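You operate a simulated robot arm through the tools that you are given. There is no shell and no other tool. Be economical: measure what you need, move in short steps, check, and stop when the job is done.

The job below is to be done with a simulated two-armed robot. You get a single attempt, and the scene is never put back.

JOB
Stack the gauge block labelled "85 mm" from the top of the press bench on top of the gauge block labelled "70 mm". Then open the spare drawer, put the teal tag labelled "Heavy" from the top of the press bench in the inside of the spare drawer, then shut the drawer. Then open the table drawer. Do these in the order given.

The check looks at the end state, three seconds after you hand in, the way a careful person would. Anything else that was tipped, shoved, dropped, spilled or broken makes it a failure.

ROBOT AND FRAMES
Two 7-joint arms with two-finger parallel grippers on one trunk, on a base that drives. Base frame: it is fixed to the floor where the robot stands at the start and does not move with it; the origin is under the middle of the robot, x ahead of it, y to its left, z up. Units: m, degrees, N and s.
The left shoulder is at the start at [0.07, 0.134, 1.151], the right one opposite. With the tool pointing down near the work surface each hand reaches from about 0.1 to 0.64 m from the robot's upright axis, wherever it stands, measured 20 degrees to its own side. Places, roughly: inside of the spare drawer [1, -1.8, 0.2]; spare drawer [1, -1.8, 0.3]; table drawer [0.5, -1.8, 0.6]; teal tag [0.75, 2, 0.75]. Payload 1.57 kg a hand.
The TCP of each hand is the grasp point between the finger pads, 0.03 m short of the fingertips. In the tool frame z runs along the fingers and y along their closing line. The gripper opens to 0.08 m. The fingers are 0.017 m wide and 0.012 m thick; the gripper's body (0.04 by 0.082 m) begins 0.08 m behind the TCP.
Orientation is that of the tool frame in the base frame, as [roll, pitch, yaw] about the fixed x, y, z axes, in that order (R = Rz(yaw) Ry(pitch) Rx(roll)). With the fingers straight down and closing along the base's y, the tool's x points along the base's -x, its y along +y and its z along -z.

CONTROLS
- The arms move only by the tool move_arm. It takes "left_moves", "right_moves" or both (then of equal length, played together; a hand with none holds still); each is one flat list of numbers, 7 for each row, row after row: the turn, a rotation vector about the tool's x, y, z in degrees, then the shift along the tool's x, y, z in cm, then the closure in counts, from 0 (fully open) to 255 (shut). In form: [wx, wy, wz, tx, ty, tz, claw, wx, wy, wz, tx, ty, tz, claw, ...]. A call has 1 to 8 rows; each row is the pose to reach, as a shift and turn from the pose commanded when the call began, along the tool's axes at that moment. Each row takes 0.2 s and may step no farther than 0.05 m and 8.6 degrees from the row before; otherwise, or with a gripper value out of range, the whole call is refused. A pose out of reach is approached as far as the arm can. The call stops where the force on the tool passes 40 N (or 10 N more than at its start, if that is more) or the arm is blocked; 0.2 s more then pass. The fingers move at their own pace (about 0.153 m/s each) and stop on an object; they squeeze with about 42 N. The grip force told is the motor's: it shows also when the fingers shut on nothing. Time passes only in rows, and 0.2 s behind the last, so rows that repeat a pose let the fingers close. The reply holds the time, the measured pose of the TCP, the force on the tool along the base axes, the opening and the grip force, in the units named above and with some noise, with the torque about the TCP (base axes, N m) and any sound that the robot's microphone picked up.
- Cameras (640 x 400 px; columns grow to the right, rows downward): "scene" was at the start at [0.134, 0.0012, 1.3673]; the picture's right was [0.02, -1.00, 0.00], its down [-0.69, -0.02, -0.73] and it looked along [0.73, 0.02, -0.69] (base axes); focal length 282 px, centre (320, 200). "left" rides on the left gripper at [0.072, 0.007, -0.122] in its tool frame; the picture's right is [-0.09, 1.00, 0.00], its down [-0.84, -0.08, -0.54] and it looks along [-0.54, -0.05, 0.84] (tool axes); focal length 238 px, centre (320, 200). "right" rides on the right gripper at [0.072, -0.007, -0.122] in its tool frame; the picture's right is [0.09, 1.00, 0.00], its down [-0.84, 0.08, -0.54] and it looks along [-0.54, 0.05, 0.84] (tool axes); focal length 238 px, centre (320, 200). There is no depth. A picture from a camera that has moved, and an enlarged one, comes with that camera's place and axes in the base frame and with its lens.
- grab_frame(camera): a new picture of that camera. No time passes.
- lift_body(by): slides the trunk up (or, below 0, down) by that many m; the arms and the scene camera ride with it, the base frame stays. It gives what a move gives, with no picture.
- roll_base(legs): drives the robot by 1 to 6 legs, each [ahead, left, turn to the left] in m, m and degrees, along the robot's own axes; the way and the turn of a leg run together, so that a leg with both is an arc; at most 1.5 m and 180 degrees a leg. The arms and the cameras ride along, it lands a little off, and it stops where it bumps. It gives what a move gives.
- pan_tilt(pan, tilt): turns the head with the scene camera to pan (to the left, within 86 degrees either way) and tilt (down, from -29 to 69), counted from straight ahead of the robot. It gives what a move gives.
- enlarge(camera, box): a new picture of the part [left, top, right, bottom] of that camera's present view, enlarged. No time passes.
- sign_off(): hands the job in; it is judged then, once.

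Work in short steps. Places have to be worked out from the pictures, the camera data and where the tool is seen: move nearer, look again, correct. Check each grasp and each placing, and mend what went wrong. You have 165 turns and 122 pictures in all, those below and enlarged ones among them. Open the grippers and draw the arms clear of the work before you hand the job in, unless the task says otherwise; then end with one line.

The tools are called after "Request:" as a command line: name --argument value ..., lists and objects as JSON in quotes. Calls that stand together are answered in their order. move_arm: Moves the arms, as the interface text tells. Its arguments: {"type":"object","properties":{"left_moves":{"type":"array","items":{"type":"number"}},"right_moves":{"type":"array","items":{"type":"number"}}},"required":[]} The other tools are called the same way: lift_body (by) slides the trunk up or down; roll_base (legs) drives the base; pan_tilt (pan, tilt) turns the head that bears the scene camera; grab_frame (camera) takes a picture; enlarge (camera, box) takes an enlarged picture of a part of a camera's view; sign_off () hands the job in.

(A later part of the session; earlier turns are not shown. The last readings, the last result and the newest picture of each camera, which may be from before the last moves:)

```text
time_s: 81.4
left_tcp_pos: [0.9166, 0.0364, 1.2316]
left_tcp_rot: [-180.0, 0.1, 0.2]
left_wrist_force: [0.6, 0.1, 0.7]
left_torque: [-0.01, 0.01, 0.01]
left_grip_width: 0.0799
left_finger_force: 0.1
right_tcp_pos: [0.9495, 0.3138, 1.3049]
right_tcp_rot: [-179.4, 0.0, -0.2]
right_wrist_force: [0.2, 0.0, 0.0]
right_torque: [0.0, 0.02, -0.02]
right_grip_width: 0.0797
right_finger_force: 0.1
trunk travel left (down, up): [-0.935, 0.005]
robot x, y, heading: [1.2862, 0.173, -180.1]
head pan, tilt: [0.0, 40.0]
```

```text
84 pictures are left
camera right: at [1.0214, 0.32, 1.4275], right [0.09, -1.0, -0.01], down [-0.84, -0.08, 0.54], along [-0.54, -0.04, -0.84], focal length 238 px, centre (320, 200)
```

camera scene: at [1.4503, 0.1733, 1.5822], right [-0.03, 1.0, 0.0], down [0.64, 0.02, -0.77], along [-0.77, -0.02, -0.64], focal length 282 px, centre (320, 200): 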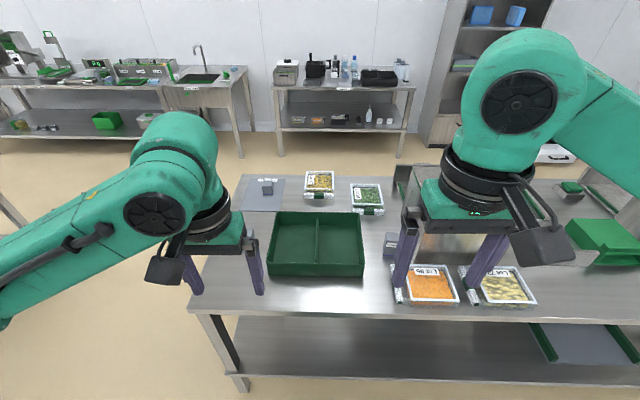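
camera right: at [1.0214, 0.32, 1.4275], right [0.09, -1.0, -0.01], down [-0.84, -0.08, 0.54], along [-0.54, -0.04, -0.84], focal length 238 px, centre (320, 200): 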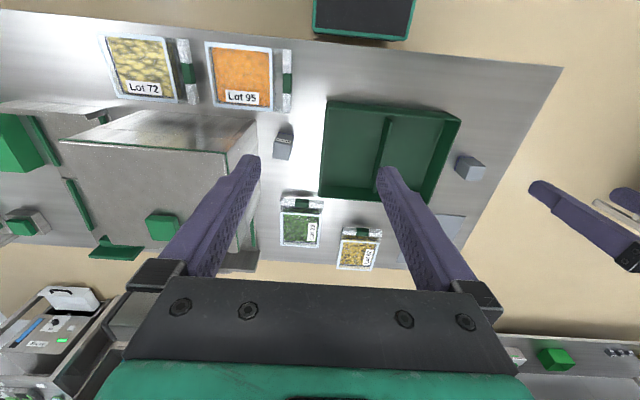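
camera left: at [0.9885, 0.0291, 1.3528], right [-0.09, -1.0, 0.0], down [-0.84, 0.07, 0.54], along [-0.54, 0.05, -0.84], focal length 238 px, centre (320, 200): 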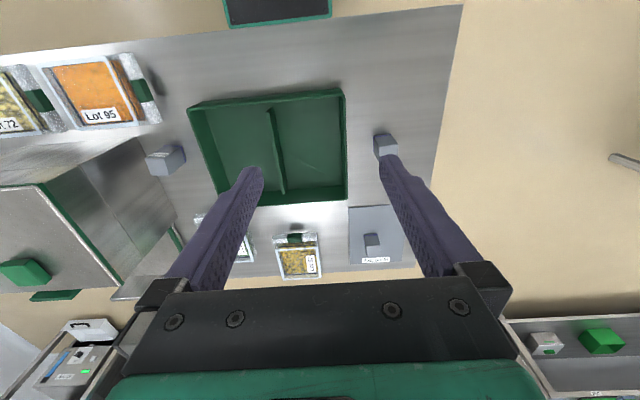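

Request:
enlarge --camera "right" --box '[255, 110, 335, 170]'

Request:
enlarge --camera "left" --box '[350, 110, 430, 170]'

Request:
enlarge --camera "right" --box '[430, 135, 510, 195]'

```text
6.67 times, centred on (295, 140) of right
camera zoom: at [1.0214, 0.32, 1.4275], right [0.09, -1.0, -0.01], down [-0.84, -0.08, 0.54], along [-0.54, -0.04, -0.84], focal length 1589 px, centre (487, 600)
```

zoom: 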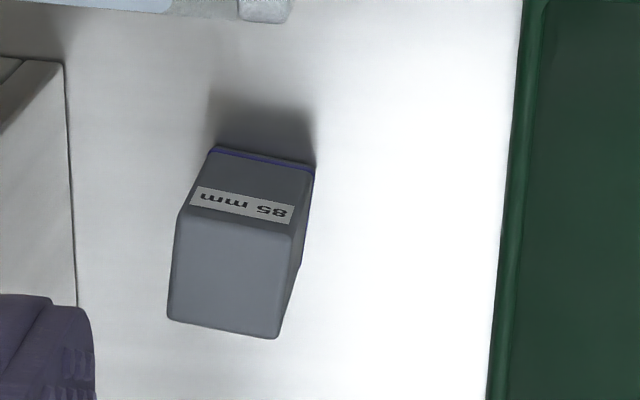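

```text
6.67 times, centred on (390, 140) of left
camera zoom: at [0.9885, 0.0291, 1.3528], right [-0.09, -1.0, 0.0], down [-0.84, 0.07, 0.54], along [-0.54, 0.05, -0.84], focal length 1589 px, centre (-147, 600)
```

zoom: 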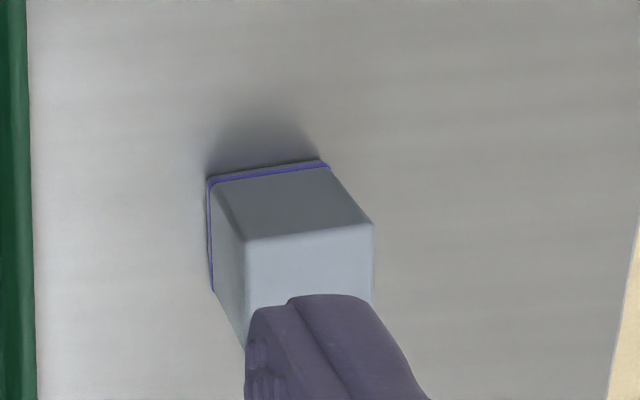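

```text
6.67 times, centred on (470, 165) of right
camera zoom: at [1.0214, 0.32, 1.4275], right [0.09, -1.0, -0.01], down [-0.84, -0.08, 0.54], along [-0.54, -0.04, -0.84], focal length 1589 px, centre (-680, 433)
```

zoom: 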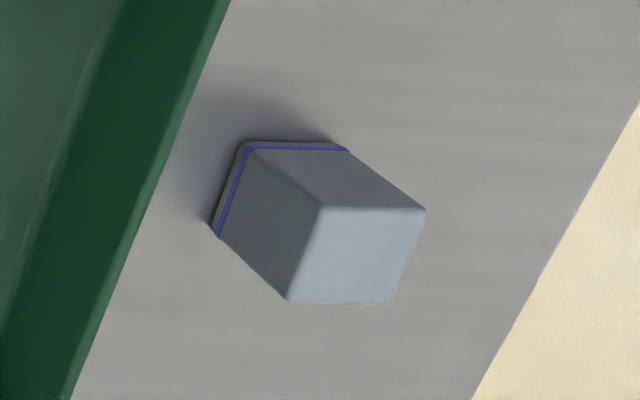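

C is "85 mm" at about [0.80, 0.398] (yaw ≈ -7°), machine wall at y≈0.475; B must be "70 mm". I lower the trunk and bring the right hand above C.

Request:
lift_body --by -0.2

Request:
move_arm --right_moves '[0, 0, 2.3, -4, -2.8, 1, 60, 0, 0, 4.6, -8, -5.6, 3, 60, 0, 0, 7, -12, -8.4, 5, 60, 0, 0, 7, -15, -8.4, 7, 60, 0, 0, 7, -15, -8.4, 7, 60]'

Request:
grab_frame --camera "right"

Request:
grab_frame --camera "scene"

```text
time_s: 83.6
left_tcp_pos: [0.9125, 0.0355, 1.0302]
left_tcp_rot: [179.9, 0.0, 0.3]
left_wrist_force: [0.1, -0.4, -0.4]
left_torque: [-0.01, 0.0, 0.0]
left_grip_width: 0.0801
left_finger_force: 0.1
right_tcp_pos: [0.947, 0.3154, 1.1045]
right_tcp_rot: [-179.4, -0.1, -0.3]
right_wrist_force: [0.1, -1.3, 0.3]
right_torque: [-0.02, 0.03, -0.01]
right_grip_width: 0.0797
right_finger_force: 0.1
trunk travel left (down, up): [-0.735, 0.205]
robot x, y, heading: [1.2918, 0.1721, -179.7]
head pan, tilt: [0.0, 40.0]
```

```text
refused: row 2 steps farther than a row can; nothing moved
```

```text
80 pictures are left
camera right: at [1.0184, 0.32, 1.2269], right [0.09, -1.0, -0.01], down [-0.84, -0.08, 0.54], along [-0.54, -0.04, -0.84], focal length 238 px, centre (320, 200)
```

right: 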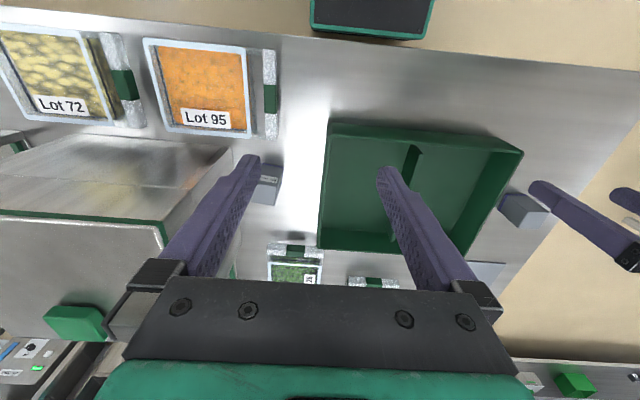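

```text
79 pictures are left
camera scene: at [1.1515, 0.172, 1.3823], right [0.0, 1.0, 0.0], down [0.64, 0.0, -0.77], along [-0.77, 0.0, -0.64], focal length 282 px, centre (320, 200)
```

scene: 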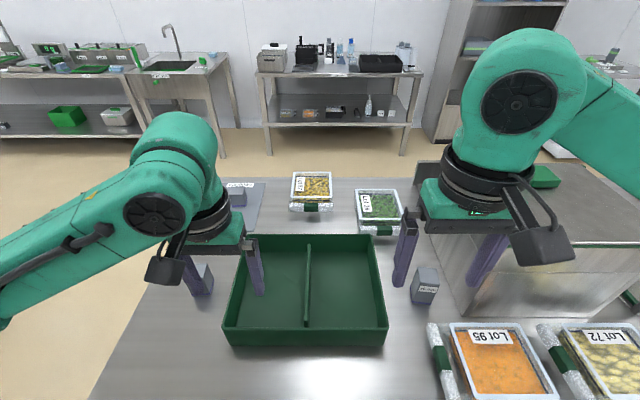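

Estimate for C confirmed at about [0.795, 0.399]. I move the right hand above it in smaller steps.

Request:
move_arm --right_moves '[0, 0, 2.3, -3.5, -2.1, 1, 60, 0, 0, 4.6, -7, -4.2, 2, 60, 0, 0, 7, -10.5, -6.3, 3.5, 60, 0, 0, 7, -14.7, -8.4, 5, 60, 0, 0, 7, -14.7, -8.4, 7, 60, 0, 0, 7, -14.7, -8.4, 7, 60]'

Request:
grab_frame --camera "right"

Request:
grab_frame --camera "scene"

```text
time_s: 85.0
left_tcp_pos: [0.9133, 0.0359, 1.0309]
left_tcp_rot: [179.9, 0.0, 0.2]
left_wrist_force: [0.1, 0.4, -0.4]
left_torque: [0.0, -0.02, -0.03]
left_grip_width: 0.0801
left_finger_force: 0.0
right_tcp_pos: [0.7997, 0.3983, 1.0346]
right_tcp_rot: [-179.4, 0.1, -7.2]
right_wrist_force: [-0.8, 0.2, 0.1]
right_torque: [0.04, 0.0, -0.01]
right_grip_width: 0.0613
right_finger_force: 0.0
trunk travel left (down, up): [-0.735, 0.205]
robot x, y, heading: [1.2839, 0.1694, -180.1]
head pan, tilt: [0.0, 40.0]
```

```text
78 pictures are left
camera right: at [0.8726, 0.3954, 1.1576], right [-0.03, -1.0, -0.01], down [-0.84, 0.02, 0.54], along [-0.54, 0.03, -0.84], focal length 238 px, centre (320, 200)
```

right: 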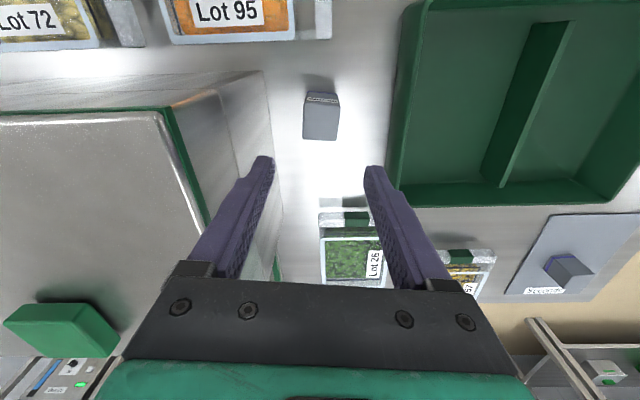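

```text
77 pictures are left
camera scene: at [1.1517, 0.1718, 1.3823], right [0.0, 1.0, 0.0], down [0.64, 0.0, -0.77], along [-0.77, 0.0, -0.64], focal length 282 px, centre (320, 200)
```

scene: 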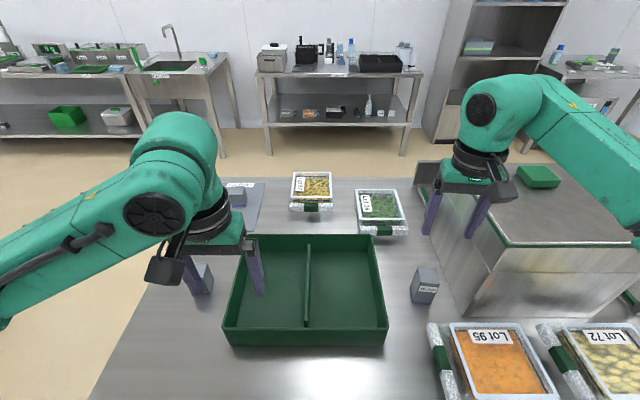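

Centered on C ([0.801, 0.400]). I descend straight to z≈0.85 with the fingers 61 mm open, then close.

Request:
move_arm --right_moves '[0, 0, 0, 0, -0.2, 4.5, 60, 0, 0, 0, 0, -0.2, 9, 60, 0, 0, 0, 0, -0.2, 13.5, 60, 0, 0, 0, 0, -0.2, 16.5, 60, 0, 0, 0, 0, -0.2, 18.2, 60, 0, 0, 0, 0, -0.2, 18.2, 60]'

Request:
grab_frame --camera "right"

```text
time_s: 86.4
left_tcp_pos: [0.9153, 0.0339, 1.032]
left_tcp_rot: [-179.9, 0.1, 0.2]
left_wrist_force: [1.3, -0.1, 0.4]
left_torque: [0.04, 0.04, 0.0]
left_grip_width: 0.08
left_finger_force: 0.0
right_tcp_pos: [0.7967, 0.4018, 0.8578]
right_tcp_rot: [-179.5, 0.6, -7.5]
right_wrist_force: [0.2, -0.9, 0.4]
right_torque: [0.0, 0.01, 0.01]
right_grip_width: 0.0613
right_finger_force: 0.0
trunk travel left (down, up): [-0.735, 0.205]
robot x, y, heading: [1.2824, 0.173, -179.8]
head pan, tilt: [0.0, 40.0]
```

```text
76 pictures are left
camera right: at [0.8711, 0.3994, 0.9811], right [-0.04, -1.0, -0.01], down [-0.83, 0.03, 0.55], along [-0.55, 0.03, -0.83], focal length 238 px, centre (320, 200)
```

right: 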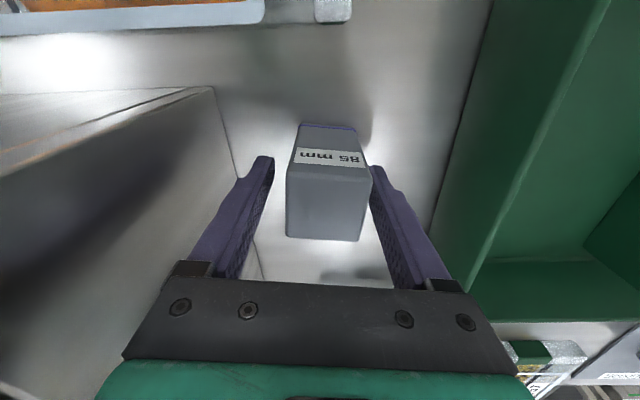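

The block is slightly off to -y and +x; I shift by (+0.7, -0.25) cm and close.

Request:
move_arm --right_moves '[0, 0, 0, 0.7, 0.25, 0, 60, 0, 0, 0, 0.7, 0.25, 0.3, 60, 0, 0, 0, 0.7, 0.25, 0.3, 255, 0, 0, 0, 0.7, 0.25, 0.3, 255, 0, 0, 0, 0.7, 0.25, 0.3, 255]'

```text
time_s: 87.6
left_tcp_pos: [0.9141, 0.0345, 1.0308]
left_tcp_rot: [-179.8, 0.1, 0.2]
left_wrist_force: [-0.2, 0.3, -0.5]
left_torque: [-0.01, -0.04, 0.03]
left_grip_width: 0.0802
left_finger_force: 0.0
right_tcp_pos: [0.8009, 0.3967, 0.8589]
right_tcp_rot: [-179.7, 1.1, -7.4]
right_wrist_force: [0.5, -0.1, -0.8]
right_torque: [0.0, -0.03, -0.01]
right_grip_width: 0.0416
right_finger_force: 42.4
trunk travel left (down, up): [-0.735, 0.205]
robot x, y, heading: [1.2814, 0.1772, -179.5]
head pan, tilt: [0.0, 40.0]
```

Gripped (41.6 mm). I lift and check.

Request:
move_arm --right_moves '[0, 0, 0, 0, 0, -4, 255, 0, 0, 0, 0, 0, -8, 255, 0, 0, 0, 0, 0, -12, 255, 0, 0, 0, 0, 0, -16, 255, 0, 0, 0, 0, 0, -18, 255]'

Request:
grab_frame --camera "right"

```text
time_s: 88.8
left_tcp_pos: [0.913, 0.0358, 1.0304]
left_tcp_rot: [180.0, -0.1, 0.2]
left_wrist_force: [0.3, -0.9, 1.1]
left_torque: [-0.03, 0.0, 0.01]
left_grip_width: 0.0801
left_finger_force: 0.1
right_tcp_pos: [0.8078, 0.3985, 1.0299]
right_tcp_rot: [-179.5, 0.0, -7.1]
right_wrist_force: [0.3, 0.4, -2.2]
right_torque: [-0.01, 0.0, 0.01]
right_grip_width: 0.0415
right_finger_force: 42.3
trunk travel left (down, up): [-0.735, 0.205]
robot x, y, heading: [1.2823, 0.1734, -179.8]
head pan, tilt: [0.0, 40.0]
```

```text
75 pictures are left
camera right: at [0.8794, 0.3945, 1.1528], right [-0.03, -1.0, -0.01], down [-0.84, 0.02, 0.54], along [-0.54, 0.03, -0.84], focal length 238 px, centre (320, 200)
```

right: 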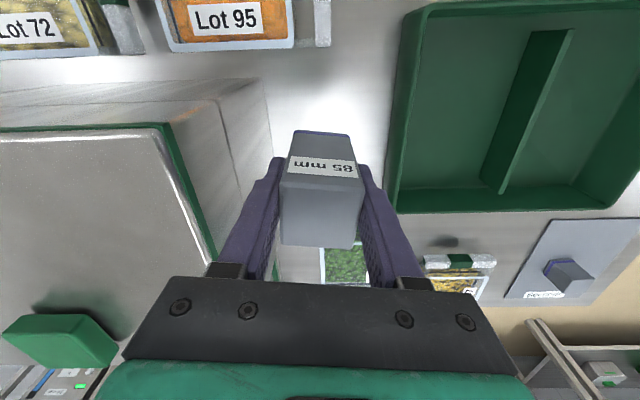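

The 85 mm block is held well. I drive sideways toward B (-y by ~0.48) and slightly ahead.

Request:
roll_base --legs '[[0, 0.48, 0], [0.06, 0, 0]]'

Request:
grab_frame --camera "right"

Request:
grab_frame --camera "scene"

```text
time_s: 92.3
left_tcp_pos: [0.8631, -0.4371, 1.0285]
left_tcp_rot: [180.0, -0.2, 0.1]
left_wrist_force: [0.4, 1.2, -1.2]
left_torque: [0.0, -0.02, 0.01]
left_grip_width: 0.0801
left_finger_force: 0.0
right_tcp_pos: [0.7576, -0.0748, 1.0285]
right_tcp_rot: [-179.4, -0.3, -7.7]
right_wrist_force: [0.0, -0.2, -2.1]
right_torque: [0.01, -0.02, 0.03]
right_grip_width: 0.0417
right_finger_force: 42.7
trunk travel left (down, up): [-0.735, 0.205]
robot x, y, heading: [1.239, -0.3017, 179.9]
head pan, tilt: [0.0, 40.0]
stopped in leg 2: the robot was blocked; the commanded pose is now the measured one
```

```text
74 pictures are left
camera right: at [0.8309, -0.0778, 1.1504], right [-0.04, -1.0, -0.01], down [-0.84, 0.03, 0.54], along [-0.54, 0.03, -0.84], focal length 238 px, centre (320, 200)
```

right: 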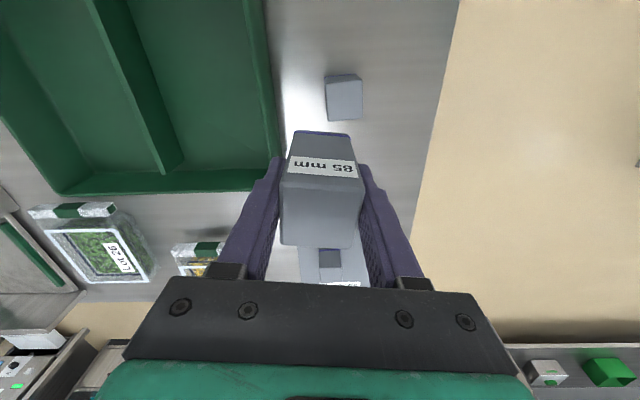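

```text
73 pictures are left
camera scene: at [1.1012, -0.3019, 1.3817], right [0.0, 1.0, 0.0], down [0.65, 0.0, -0.76], along [-0.76, 0.0, -0.65], focal length 282 px, centre (320, 200)
```

scene: 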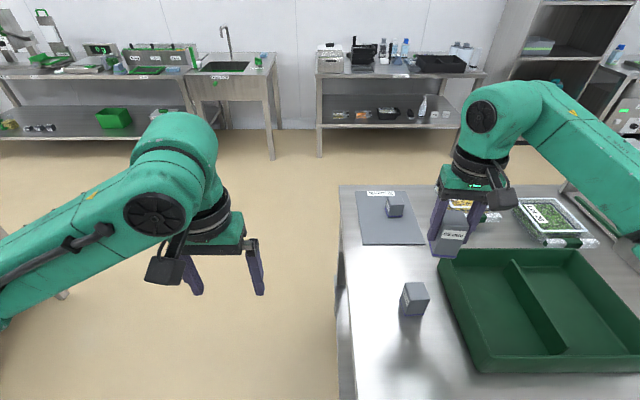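

The base touched the bench at x=1.24; fine, I'll not push more. I zoom on B from both cameras to confirm its label and position.

Request:
enlarge --camera "scene" --box '[380, 270, 460, 330]'

Request:
enlarge --camera "right" --box '[300, 60, 380, 130]'

Request:
grab_frame --camera "left"

```text
6.67 times, centred on (420, 300) of scene
camera zoom: at [1.1012, -0.3019, 1.3817], right [0.0, 1.0, 0.0], down [0.65, 0.0, -0.76], along [-0.76, 0.0, -0.65], focal length 1877 px, centre (-347, -467)
```

zoom: 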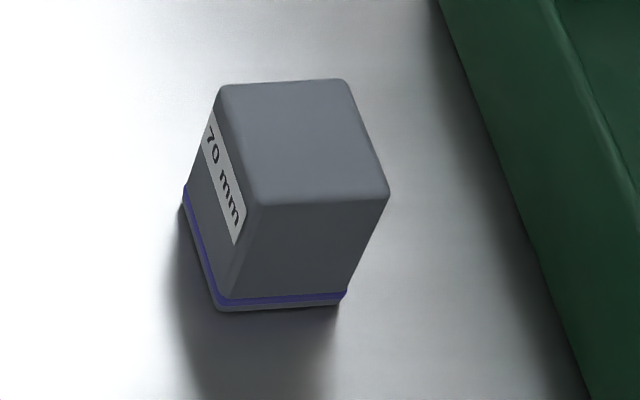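

```text
5.71 times, centred on (340, 95) of right
camera zoom: at [0.8309, -0.0778, 1.1504], right [-0.04, -1.0, -0.01], down [-0.84, 0.03, 0.54], along [-0.54, 0.03, -0.84], focal length 1362 px, centre (206, 800)
```

zoom: 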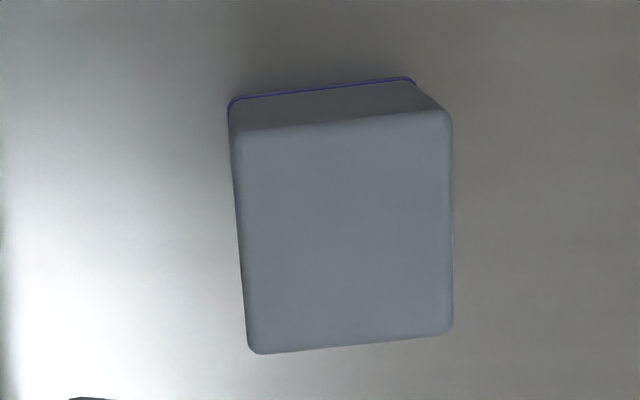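

```text
70 pictures are left
camera left: at [0.9354, -0.4439, 1.1509], right [-0.09, -1.0, 0.0], down [-0.84, 0.08, 0.54], along [-0.54, 0.05, -0.84], focal length 238 px, centre (320, 200)
```

left: 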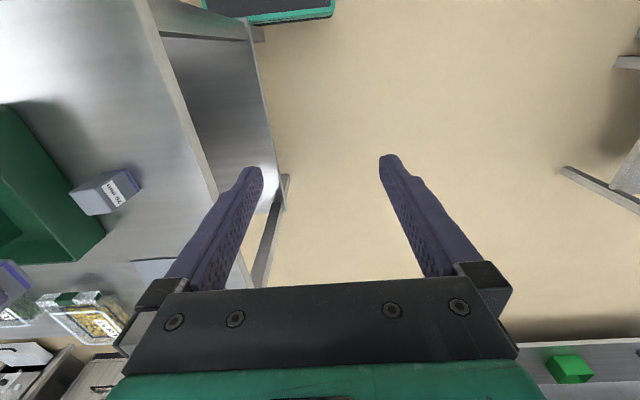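

B is confirmed "70 mm" at about [0.781, -0.101], yaw ≈ +3°. I align the held block above it at current height.

Request:
move_arm --right_moves '[0, 0, -5, 1.3, 1.1, 0, 255, 0, 0, -10.5, 2.67, 2.28, 0, 255, 0, 0, -10.5, 2.67, 2.28, 3, 255, 0, 0, -10.5, 2.67, 2.28, 6, 255, 0, 0, -10.5, 2.67, 2.28, 6, 255]'

Request:
grab_frame --camera "right"

Request:
enlarge --camera "scene" --box '[360, 200, 480, 330]'

```text
time_s: 93.5
left_tcp_pos: [0.8675, -0.4372, 1.0292]
left_tcp_rot: [-180.0, 0.1, -0.1]
left_wrist_force: [-0.4, 0.0, 0.5]
left_torque: [0.04, -0.03, 0.01]
left_grip_width: 0.0798
left_finger_force: 0.1
right_tcp_pos: [0.7842, -0.0995, 0.968]
right_tcp_rot: [-179.3, -0.1, 2.9]
right_wrist_force: [0.0, -0.3, -2.4]
right_torque: [0.02, 0.02, 0.0]
right_grip_width: 0.0416
right_finger_force: 41.4
trunk travel left (down, up): [-0.735, 0.205]
robot x, y, heading: [1.2393, -0.3019, 180.0]
head pan, tilt: [0.0, 40.0]
```

```text
69 pictures are left
camera right: at [0.8566, -0.0898, 1.0915], right [0.14, -0.99, -0.01], down [-0.83, -0.13, 0.54], along [-0.54, -0.07, -0.84], focal length 238 px, centre (320, 200)
```

right: 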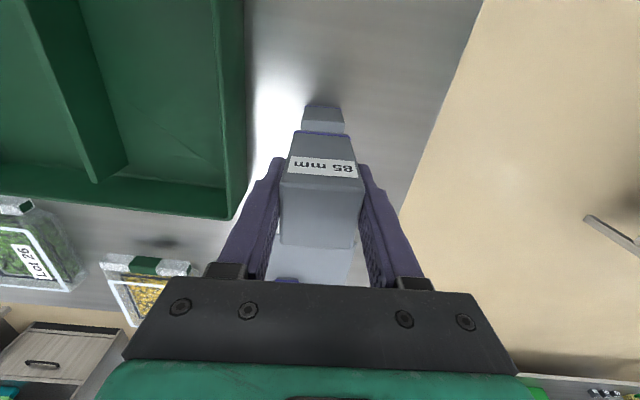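

```text
3.08 times, centred on (420, 265) of scene
camera zoom: at [1.1054, -0.302, 1.3822], right [0.0, 1.0, 0.0], down [0.64, 0.0, -0.77], along [-0.77, 0.0, -0.64], focal length 866 px, centre (12, 0)
```

zoom: 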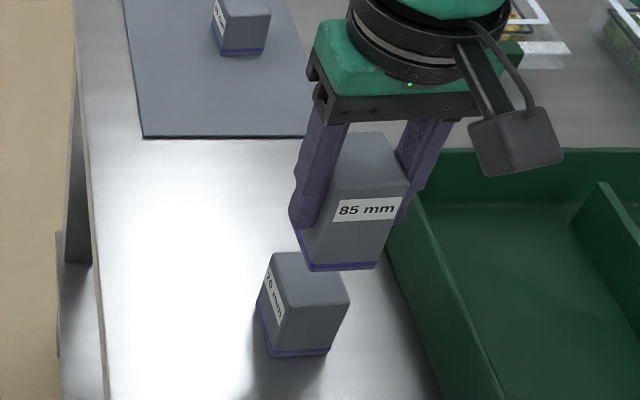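

Alignment is good; a small -y correction of 4 mm, then lower toward contact (expected at TCP z≈0.929).

Request:
move_arm --right_moves '[0, 0, 0, 0, 0.4, 0, 255, 0, 0, 0, 0, 0.4, 2, 255, 0, 0, 0, 0, 0.4, 3.3, 255, 0, 0, 0, 0, 0.4, 3.3, 255]'

Request:
enlarge --camera "scene" --box '[360, 220, 460, 330]'

Request:
grab_frame --camera "right"

```text
time_s: 94.5
left_tcp_pos: [0.8661, -0.4368, 1.0302]
left_tcp_rot: [-180.0, 0.0, 0.1]
left_wrist_force: [0.0, 0.4, 0.7]
left_torque: [-0.02, 0.0, 0.01]
left_grip_width: 0.0802
left_finger_force: 0.0
right_tcp_pos: [0.7858, -0.1043, 0.9357]
right_tcp_rot: [-179.4, -0.2, 2.9]
right_wrist_force: [-0.2, 0.0, -2.3]
right_torque: [-0.01, 0.01, 0.02]
right_grip_width: 0.0417
right_finger_force: 42.0
trunk travel left (down, up): [-0.735, 0.205]
robot x, y, heading: [1.2381, -0.3029, 179.9]
head pan, tilt: [0.0, 40.0]
```

```text
3.64 times, centred on (410, 275) of scene
camera zoom: at [1.1051, -0.3018, 1.3822], right [0.0, 1.0, 0.0], down [0.64, 0.0, -0.77], along [-0.77, 0.0, -0.64], focal length 1024 px, centre (-7, -73)
```

zoom: 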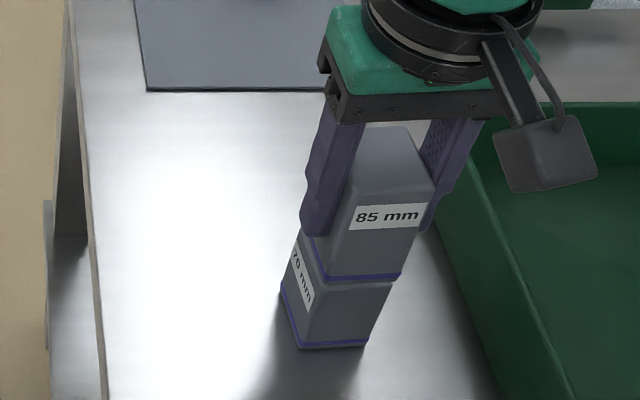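

```text
66 pictures are left
camera right: at [0.8571, -0.0935, 1.0582], right [0.14, -0.99, -0.01], down [-0.83, -0.13, 0.54], along [-0.53, -0.07, -0.84], focal length 238 px, centre (320, 200)
```

right: 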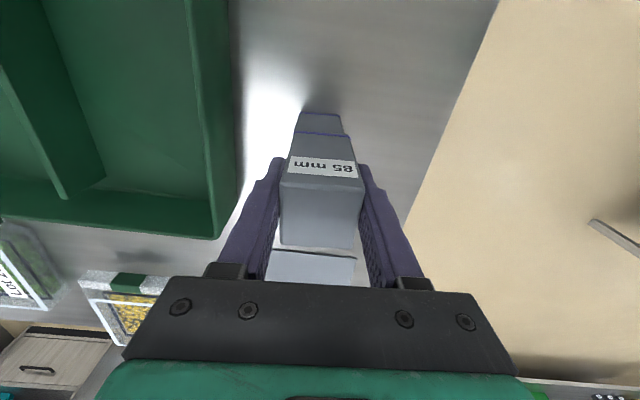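

Well aligned with ~7 mm gap. I lower in 2 mm steps until contact.

Request:
move_arm --right_moves '[0, 0, 0, 0, 0, 0.3, 255, 0, 0, 0, 0, 0, 0.5, 255, 0, 0, 0, 0, 0, 0.65, 255, 0, 0, 0, 0, 0, 0.65, 255]'

Request:
enlarge --camera "scene" --box '[360, 220, 460, 330]'

```text
time_s: 95.5
left_tcp_pos: [0.8667, -0.4365, 1.03]
left_tcp_rot: [180.0, -0.1, 0.0]
left_wrist_force: [-1.0, 0.3, 0.4]
left_torque: [0.0, 0.04, -0.01]
left_grip_width: 0.0801
left_finger_force: 0.1
right_tcp_pos: [0.7864, -0.1025, 0.9285]
right_tcp_rot: [-179.4, -0.2, 2.9]
right_wrist_force: [0.2, -0.3, -2.8]
right_torque: [-0.02, -0.04, 0.02]
right_grip_width: 0.0416
right_finger_force: 42.4
trunk travel left (down, up): [-0.735, 0.205]
robot x, y, heading: [1.2405, -0.3071, 179.8]
head pan, tilt: [0.0, 40.0]
```

```text
3.64 times, centred on (410, 275) of scene
camera zoom: at [1.105, -0.3016, 1.3822], right [0.0, 1.0, 0.0], down [0.64, 0.0, -0.77], along [-0.77, 0.0, -0.64], focal length 1024 px, centre (-7, -73)
```

zoom: 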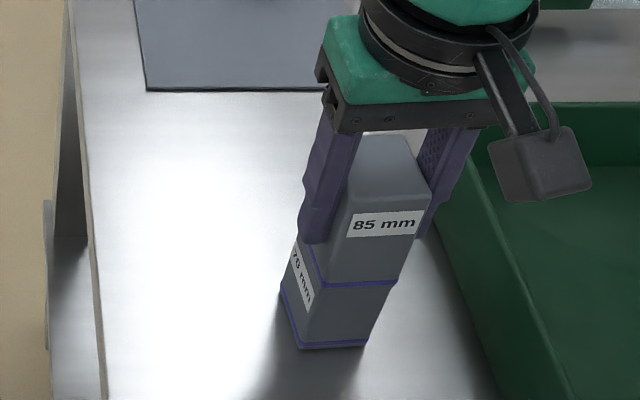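

Almost touching; a few more millimetres until force shows.

Request:
move_arm --right_moves '[0, 0, 0, 0, 0, 0.15, 255, 0, 0, 0, 0, 0, 0.15, 255]'

Request:
move_arm --right_moves '[0, 0, 0, 0, 0, 0.15, 255, 0, 0, 0, 0, 0, 0.15, 255]'

```text
time_s: 96.1
left_tcp_pos: [0.8666, -0.4367, 1.0308]
left_tcp_rot: [-180.0, 0.0, 0.1]
left_wrist_force: [0.5, 1.1, -0.1]
left_torque: [0.0, -0.01, -0.03]
left_grip_width: 0.0802
left_finger_force: 0.0
right_tcp_pos: [0.7855, -0.1027, 0.9279]
right_tcp_rot: [-179.4, -0.2, 2.8]
right_wrist_force: [-0.6, 0.4, -2.6]
right_torque: [-0.02, -0.03, -0.04]
right_grip_width: 0.0416
right_finger_force: 42.0
trunk travel left (down, up): [-0.735, 0.205]
robot x, y, heading: [1.2401, -0.3061, 180.2]
head pan, tilt: [0.0, 40.0]
```

```text
time_s: 96.7
left_tcp_pos: [0.8676, -0.4367, 1.0308]
left_tcp_rot: [179.9, 0.0, 0.0]
left_wrist_force: [-0.1, 0.2, 0.1]
left_torque: [-0.01, 0.0, -0.02]
left_grip_width: 0.0803
left_finger_force: 0.0
right_tcp_pos: [0.7865, -0.1028, 0.9267]
right_tcp_rot: [-179.3, 0.0, 2.8]
right_wrist_force: [-0.3, -0.3, 3.6]
right_torque: [-0.09, 0.18, -0.05]
right_grip_width: 0.0416
right_finger_force: 42.6
trunk travel left (down, up): [-0.735, 0.205]
robot x, y, heading: [1.239, -0.3056, 179.7]
head pan, tilt: [0.0, 40.0]
```

Contact (force rose by ~6 N). I open slightly and rise straight up.

Request:
move_arm --right_moves '[0, 0, 0, 0, 0, 0, 60, 0, 0, 0, 0, 0, 0, 60, 0, 0, 0, 0, 0, -3, 60, 0, 0, 0, 0, 0, -7, 60, 0, 0, 0, 0, 0, -11, 60, 0, 0, 0, 0, 0, -15, 60]'

Request:
enlarge --camera "scene" --box '[340, 190, 480, 330]'

Request:
grab_frame --camera "right"

```text
time_s: 98.1
left_tcp_pos: [0.8675, -0.4365, 1.0305]
left_tcp_rot: [179.9, 0.0, -0.1]
left_wrist_force: [-0.5, 0.7, 0.0]
left_torque: [0.04, 0.04, -0.01]
left_grip_width: 0.08
left_finger_force: 0.1
right_tcp_pos: [0.7879, -0.1052, 1.0778]
right_tcp_rot: [-179.4, -0.1, 3.1]
right_wrist_force: [0.0, 0.2, -0.9]
right_torque: [0.03, 0.02, 0.01]
right_grip_width: 0.0611
right_finger_force: 0.1
trunk travel left (down, up): [-0.735, 0.205]
robot x, y, heading: [1.2373, -0.301, 179.8]
head pan, tilt: [0.0, 40.0]
```

```text
2.86 times, centred on (410, 260) of scene
camera zoom: at [1.1059, -0.3025, 1.3822], right [0.0, 1.0, 0.0], down [0.64, 0.0, -0.77], along [-0.77, 0.0, -0.64], focal length 804 px, centre (63, 29)
```

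zoom: 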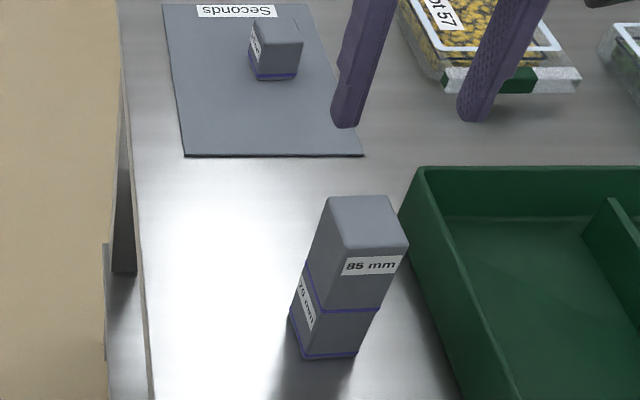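

```text
63 pictures are left
camera right: at [0.8577, -0.0965, 1.2004], right [0.14, -0.99, -0.01], down [-0.83, -0.13, 0.54], along [-0.53, -0.07, -0.84], focal length 238 px, centre (320, 200)
```

right: 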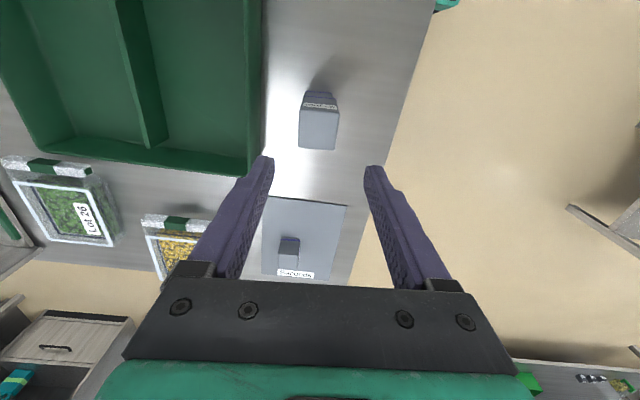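

The stack stands well. Now the tags: I back off and drive along the rear of the bench to y≈2.1.

Request:
roll_base --legs '[[-0.4, 0, 0], [0, -1.2, 0], [0, -1.15, 0]]'

Request:
grab_frame --camera "scene"

```text
time_s: 111.8
left_tcp_pos: [1.2679, 1.9317, 1.0293]
left_tcp_rot: [-180.0, 0.1, -0.2]
left_wrist_force: [-0.5, -0.1, 0.0]
left_torque: [0.03, 0.01, -0.04]
left_grip_width: 0.0803
left_finger_force: 0.2
right_tcp_pos: [1.1876, 2.2639, 1.0765]
right_tcp_rot: [-179.4, 0.0, 2.8]
right_wrist_force: [0.5, -0.3, 0.9]
right_torque: [0.02, -0.01, 0.0]
right_grip_width: 0.061
right_finger_force: 0.0
trunk travel left (down, up): [-0.735, 0.205]
robot x, y, heading: [1.6409, 2.0692, 179.7]
head pan, tilt: [0.0, 40.0]
```

```text
62 pictures are left
camera scene: at [1.5063, 2.067, 1.3822], right [0.0, 1.0, 0.0], down [0.64, 0.0, -0.77], along [-0.77, 0.0, -0.64], focal length 282 px, centre (320, 200)
```

scene: 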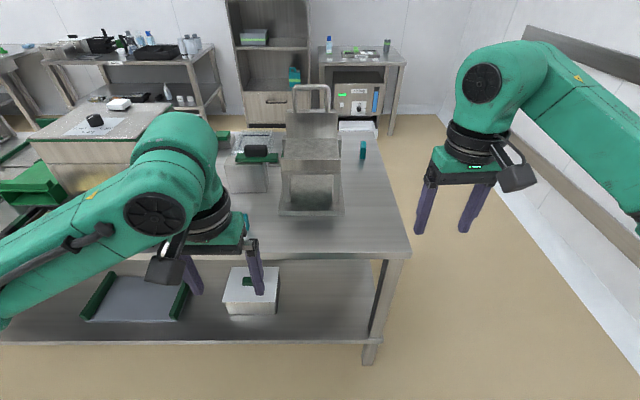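

I zoom on T1 and T3 from the rear.

Request:
enlarge --camera "scene" --box '[210, 120, 400, 240]'

Request:
enlarge --camera "left" --box '[0, 0, 640, 280]'

```text
3.33 times, centred on (305, 180) of scene
camera zoom: at [1.5063, 2.067, 1.3822], right [0.0, 1.0, 0.0], down [0.64, 0.0, -0.77], along [-0.77, 0.0, -0.64], focal length 938 px, centre (370, 267)
```

zoom: 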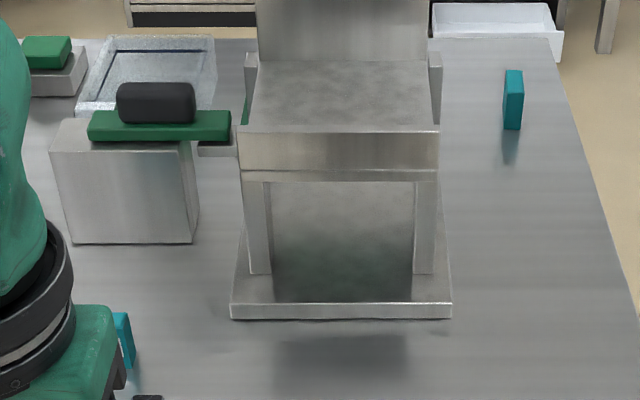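

```text
1.00 times, centred on (320, 140) of left
camera zoom: at [1.3394, 1.9255, 1.1519], right [-0.09, -1.0, 0.0], down [-0.84, 0.08, 0.54], along [-0.54, 0.05, -0.84], focal length 238 px, centre (320, 260)
```

zoom: 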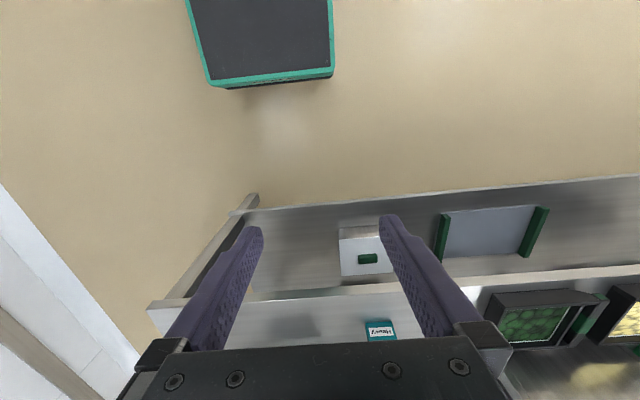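

T3 shows a label toward +x. I zoom on it.

Request:
enlarge --camera "left" --box '[350, 185, 410, 225]'

```text
10.00 times, centred on (380, 205) of left
camera zoom: at [1.3394, 1.9255, 1.1519], right [-0.09, -1.0, 0.0], down [-0.84, 0.08, 0.54], along [-0.54, 0.05, -0.84], focal length 2384 px, centre (-280, 150)
```

zoom: 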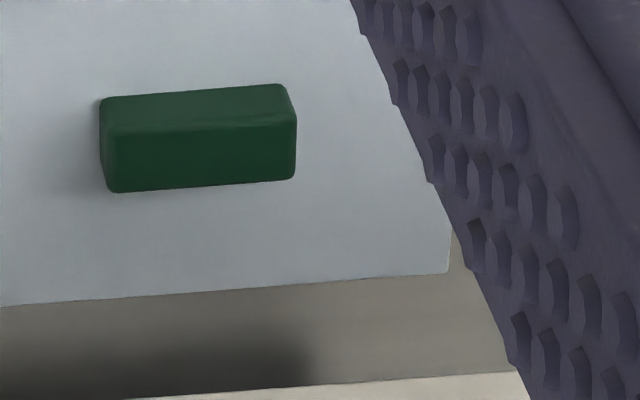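

Request:
enlarge --camera "left" --box '[350, 250, 410, 290]'

```text
10.00 times, centred on (380, 270) of left
camera zoom: at [1.3394, 1.9255, 1.1519], right [-0.09, -1.0, 0.0], down [-0.84, 0.08, 0.54], along [-0.54, 0.05, -0.84], focal length 2384 px, centre (-280, -500)
```

zoom: 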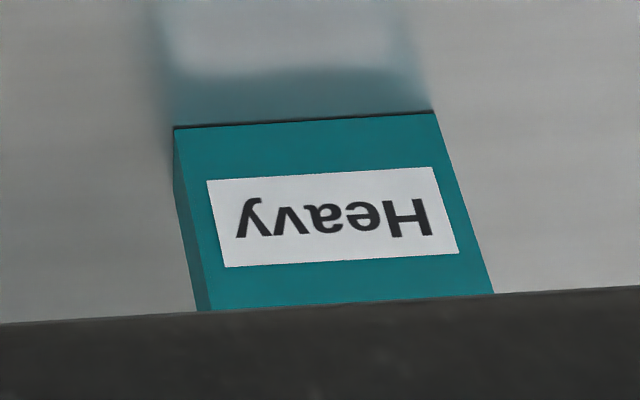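

T3 is the "Heavy" tag, at about [0.935, 1.837], standing, facing +x. I retract the right hand a little, shift the base +y 0.1 and go ahead 0.28.

Request:
move_arm --right_moves '[0, 0, 0, 4, 0, 0, 60, 0, 0, 0, 8, 0, -2, 60]'

Request:
roll_base --legs '[[0, -0.1, 0], [0.28, 0, 0]]'

Request:
grab_frame --camera "left"

Request:
grab_frame --camera "scene"

```text
time_s: 112.5
left_tcp_pos: [1.2689, 1.9321, 1.0315]
left_tcp_rot: [-179.9, 0.1, -0.2]
left_wrist_force: [0.4, -0.7, 0.1]
left_torque: [0.0, 0.04, 0.0]
left_grip_width: 0.0803
left_finger_force: 0.1
right_tcp_pos: [1.269, 2.2681, 1.0974]
right_tcp_rot: [-179.4, 0.0, 2.9]
right_wrist_force: [-0.4, 0.5, 0.6]
right_torque: [0.0, 0.04, 0.02]
right_grip_width: 0.0609
right_finger_force: 0.2
trunk travel left (down, up): [-0.735, 0.205]
robot x, y, heading: [1.6386, 2.0672, 180.1]
head pan, tilt: [0.0, 40.0]
```

```text
time_s: 115.2
left_tcp_pos: [0.9895, 2.035, 1.0306]
left_tcp_rot: [-179.9, 0.1, -0.3]
left_wrist_force: [0.0, -0.1, 0.7]
left_torque: [0.0, -0.01, 0.01]
left_grip_width: 0.0799
left_finger_force: 0.0
right_tcp_pos: [0.9899, 2.3704, 1.0966]
right_tcp_rot: [-179.4, -0.1, 2.7]
right_wrist_force: [0.2, -0.3, -0.3]
right_torque: [0.0, -0.03, 0.0]
right_grip_width: 0.061
right_finger_force: 0.0
trunk travel left (down, up): [-0.735, 0.205]
robot x, y, heading: [1.3627, 2.1686, 179.6]
head pan, tilt: [0.0, 40.0]
```

```text
57 pictures are left
camera left: at [1.0616, 2.0272, 1.1523], right [-0.1, -1.0, 0.0], down [-0.84, 0.08, 0.54], along [-0.54, 0.05, -0.84], focal length 238 px, centre (320, 200)
```

left: 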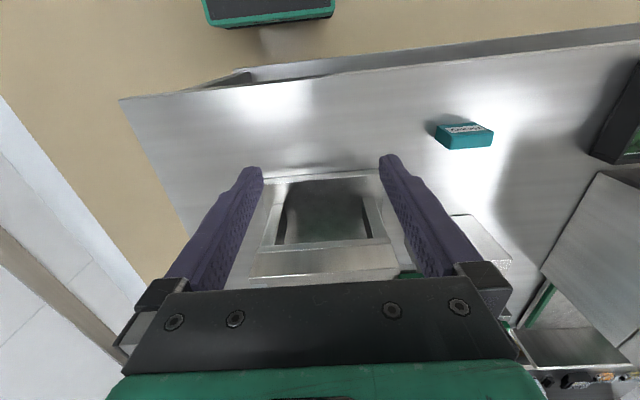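

```text
56 pictures are left
camera scene: at [1.2292, 2.1683, 1.3824], right [0.01, 1.0, 0.0], down [0.64, 0.0, -0.77], along [-0.77, 0.0, -0.64], focal length 282 px, centre (320, 200)
```

scene: 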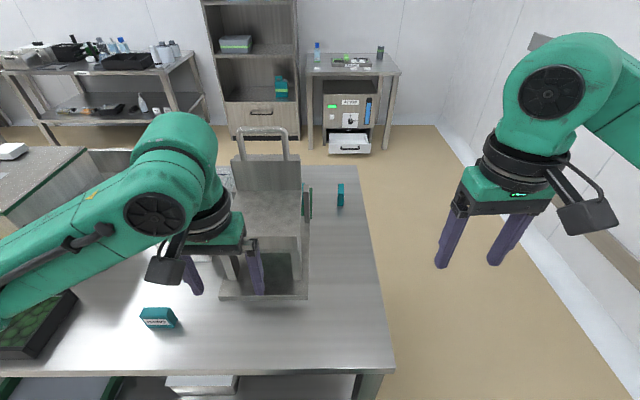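

I zoom on the tag to locate it.

Request:
enlarge --camera "left" --box '[420, 110, 510, 160]'

Request:
enlarge --camera "scene" --box '[120, 290, 210, 340]'

```text
7.11 times, centred on (465, 135) of left
camera zoom: at [1.0616, 2.0272, 1.1523], right [-0.1, -1.0, 0.0], down [-0.84, 0.08, 0.54], along [-0.54, 0.05, -0.84], focal length 1695 px, centre (-711, 662)
```

zoom: 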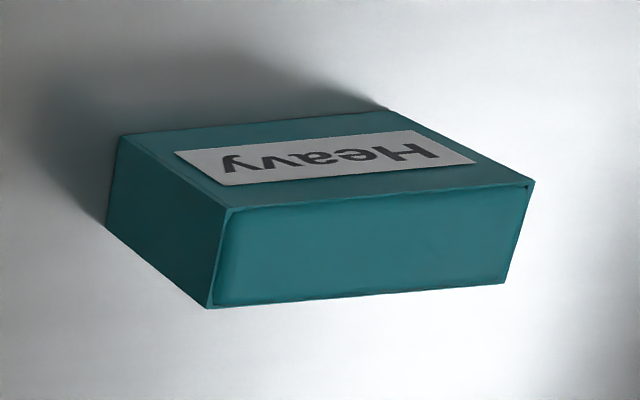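

```text
7.11 times, centred on (165, 315) of scene
camera zoom: at [1.2292, 2.1683, 1.3824], right [0.01, 1.0, 0.0], down [0.64, 0.0, -0.77], along [-0.77, 0.0, -0.64], focal length 2002 px, centre (1422, -618)
```

zoom: 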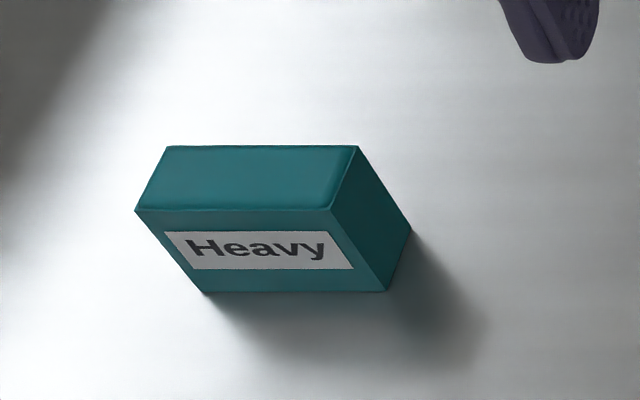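

Tag center ≈ [0.933, 1.836], 20×55×48 mm, aligned. I move the left hand above it.

Request:
move_arm --left_moves '[0, 0, 0, -1, 4, 0, 0, 0, 0, 0, -2, 8, 1, 0, 0, 0, 0, -3.3, 12, 2.5, 0, 0, 0, 0, -4.5, 16, 4, 0, 0, 0, 0, -5.65, 19.9, 6, 0, 0, 0, 0, -5.65, 19.9, 7, 0]'

Request:
grab_frame --camera "left"

Request:
enlarge --camera "scene" --box '[100, 230, 260, 350]'

```text
time_s: 116.5
left_tcp_pos: [0.9306, 1.8359, 0.9606]
left_tcp_rot: [-180.0, 0.0, -0.5]
left_wrist_force: [0.7, 0.0, -0.4]
left_torque: [0.0, -0.03, -0.01]
left_grip_width: 0.0801
left_finger_force: 0.1
right_tcp_pos: [0.9891, 2.3696, 1.0973]
right_tcp_rot: [-179.5, -0.1, 2.7]
right_wrist_force: [-0.8, -0.1, -0.3]
right_torque: [-0.02, -0.02, -0.03]
right_grip_width: 0.061
right_finger_force: 0.0
trunk travel left (down, up): [-0.735, 0.205]
robot x, y, heading: [1.3648, 2.1705, 179.7]
head pan, tilt: [0.0, 40.0]
```

```text
53 pictures are left
camera left: at [1.0029, 1.8281, 1.0832], right [-0.1, -1.0, 0.0], down [-0.84, 0.08, 0.54], along [-0.54, 0.05, -0.84], focal length 238 px, centre (320, 200)
```

left: 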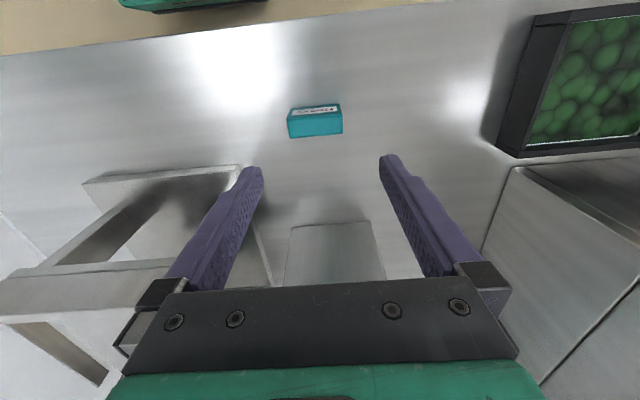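

```text
3.33 times, centred on (180, 290) of scene
camera zoom: at [1.2278, 2.169, 1.3822], right [0.01, 1.0, 0.0], down [0.64, 0.0, -0.77], along [-0.77, 0.0, -0.64], focal length 938 px, centre (787, -100)
```

zoom: 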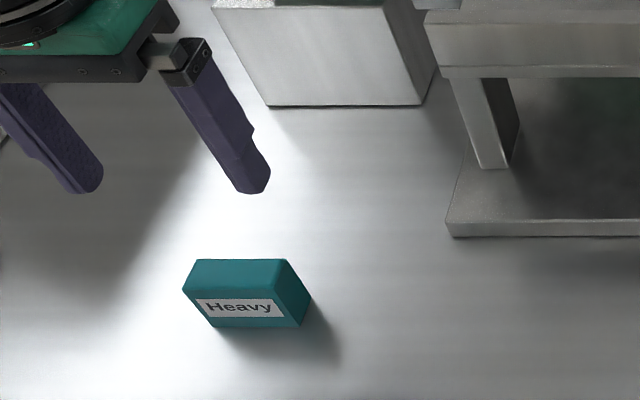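

Tag center refined to [0.936, 1.837]. I descend to z≈0.838.

Request:
move_arm --left_moves '[0, 0, 0, 0.5, -0.1, 4, 0, 0, 0, 0, 0.5, -0.1, 8, 0, 0, 0, 0, 0.5, -0.1, 10.5, 0, 0, 0, 0, 0.5, -0.1, 12.2, 0, 0, 0, 0, 0.5, -0.1, 12.2, 0]'

Request:
grab_frame --camera "left"

```text
time_s: 117.8
left_tcp_pos: [0.9352, 1.8354, 0.8378]
left_tcp_rot: [-179.9, 0.0, -0.2]
left_wrist_force: [-0.5, -0.6, -0.7]
left_torque: [-0.01, 0.01, -0.02]
left_grip_width: 0.0799
left_finger_force: 0.0
right_tcp_pos: [0.9899, 2.3707, 1.0957]
right_tcp_rot: [-179.4, -0.1, 2.6]
right_wrist_force: [-0.9, 0.5, 0.2]
right_torque: [-0.02, -0.01, 0.02]
right_grip_width: 0.0612
right_finger_force: 0.0
trunk travel left (down, up): [-0.735, 0.205]
robot x, y, heading: [1.363, 2.1686, 179.7]
head pan, tilt: [0.0, 40.0]
```

```text
51 pictures are left
camera left: at [1.0077, 1.8295, 0.9597], right [-0.1, -1.0, 0.0], down [-0.84, 0.08, 0.54], along [-0.54, 0.05, -0.84], focal length 238 px, centre (320, 200)
```

left: 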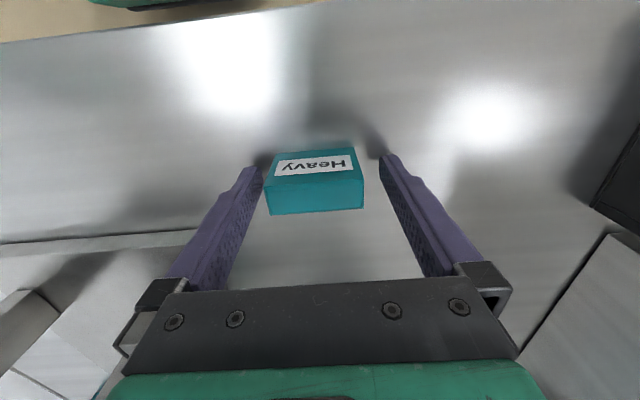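

Tag between fingers, slightly to +y; I shift 3 mm and close.

Request:
move_arm --left_moves '[0, 0, 0, 0.2, -0.35, 0, 0, 0, 0, 0, 0.2, -0.35, 0, 255, 0, 0, 0, 0.2, -0.35, 0, 255, 0, 0, 0, 0.2, -0.35, -4, 255, 0, 0, 0, 0.2, -0.35, -9, 255, 0, 0, 0, 0.2, -0.35, -13, 255, 0, 0, 0, 0.2, -0.35, -17, 255]'

Request:
grab_frame --camera "left"

```text
time_s: 119.3
left_tcp_pos: [0.9374, 1.8406, 1.0096]
left_tcp_rot: [180.0, -0.1, -0.3]
left_wrist_force: [0.4, -0.5, 0.0]
left_torque: [-0.01, -0.02, 0.02]
left_grip_width: 0.0534
left_finger_force: 42.4
right_tcp_pos: [0.989, 2.3713, 1.0976]
right_tcp_rot: [-179.4, 0.0, 2.6]
right_wrist_force: [-0.4, -0.5, -0.5]
right_torque: [-0.01, -0.01, 0.03]
right_grip_width: 0.0611
right_finger_force: 0.1
trunk travel left (down, up): [-0.735, 0.205]
robot x, y, heading: [1.3622, 2.1688, 179.6]
head pan, tilt: [0.0, 40.0]
```

```text
50 pictures are left
camera left: at [1.0094, 1.8334, 1.1307], right [-0.1, -1.0, 0.0], down [-0.84, 0.08, 0.54], along [-0.54, 0.05, -0.84], focal length 238 px, centre (320, 200)
```

left: 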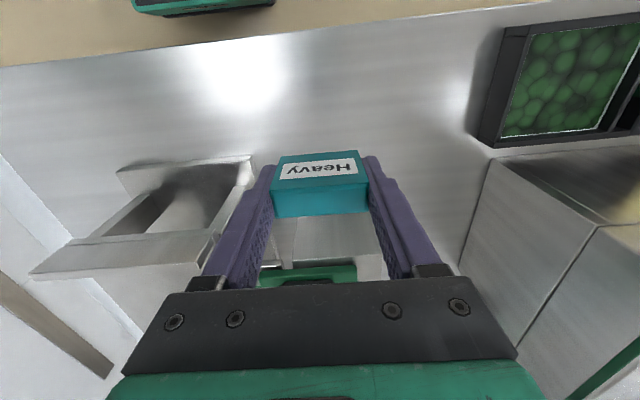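

The Heavy tag is held by the left hand. I back off and drive to the drawer area, turning to face -y.

Request:
roll_base --legs '[[-0.35, 0, 0], [0, 1.45, 0], [0, 1.3, 0], [0, 0, 90]]'

Request:
pan_tilt --pan -25 --tilt 35

Request:
grab_frame --camera "scene"

```text
time_s: 138.4
left_tcp_pos: [2.0486, -1.0102, 1.009]
left_tcp_rot: [-180.0, 0.0, 89.5]
left_wrist_force: [-0.1, -0.1, -1.0]
left_torque: [-0.04, 0.01, 0.03]
left_grip_width: 0.0534
left_finger_force: 42.4
right_tcp_pos: [1.5195, -0.9561, 1.0963]
right_tcp_rot: [-179.4, -0.1, 92.3]
right_wrist_force: [0.1, 0.6, -1.0]
right_torque: [0.02, -0.03, 0.0]
right_grip_width: 0.0614
right_finger_force: 0.0
trunk travel left (down, up): [-0.735, 0.205]
robot x, y, heading: [1.7206, -0.5809, -90.6]
head pan, tilt: [0.0, 40.0]
```

```text
time_s: 139.3
left_tcp_pos: [2.0485, -1.0095, 1.0093]
left_tcp_rot: [-179.9, 0.1, 89.4]
left_wrist_force: [-0.5, 0.3, -0.4]
left_torque: [-0.01, -0.04, 0.01]
left_grip_width: 0.0531
left_finger_force: 42.6
right_tcp_pos: [1.5189, -0.9547, 1.0965]
right_tcp_rot: [-179.4, -0.1, 92.3]
right_wrist_force: [0.7, 1.0, 0.6]
right_torque: [0.02, -0.04, -0.01]
right_grip_width: 0.0611
right_finger_force: 0.1
trunk travel left (down, up): [-0.735, 0.205]
robot x, y, heading: [1.7229, -0.5868, -90.6]
head pan, tilt: [-25.0, 35.0]
```

```text
49 pictures are left
camera scene: at [1.685, -0.714, 1.3898], right [-0.9, 0.43, 0.0], down [0.25, 0.52, -0.82], along [-0.35, -0.74, -0.57], focal length 282 px, centre (320, 200)
```

scene: 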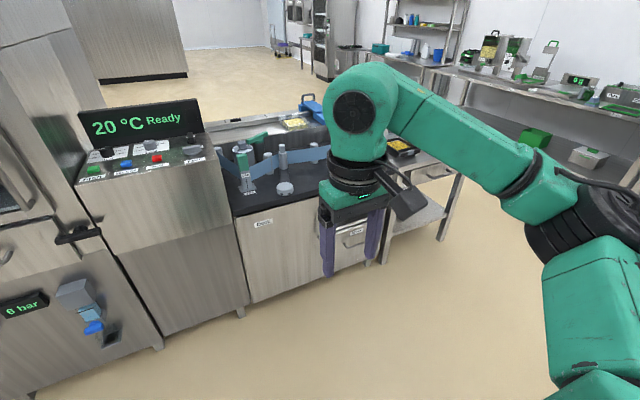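

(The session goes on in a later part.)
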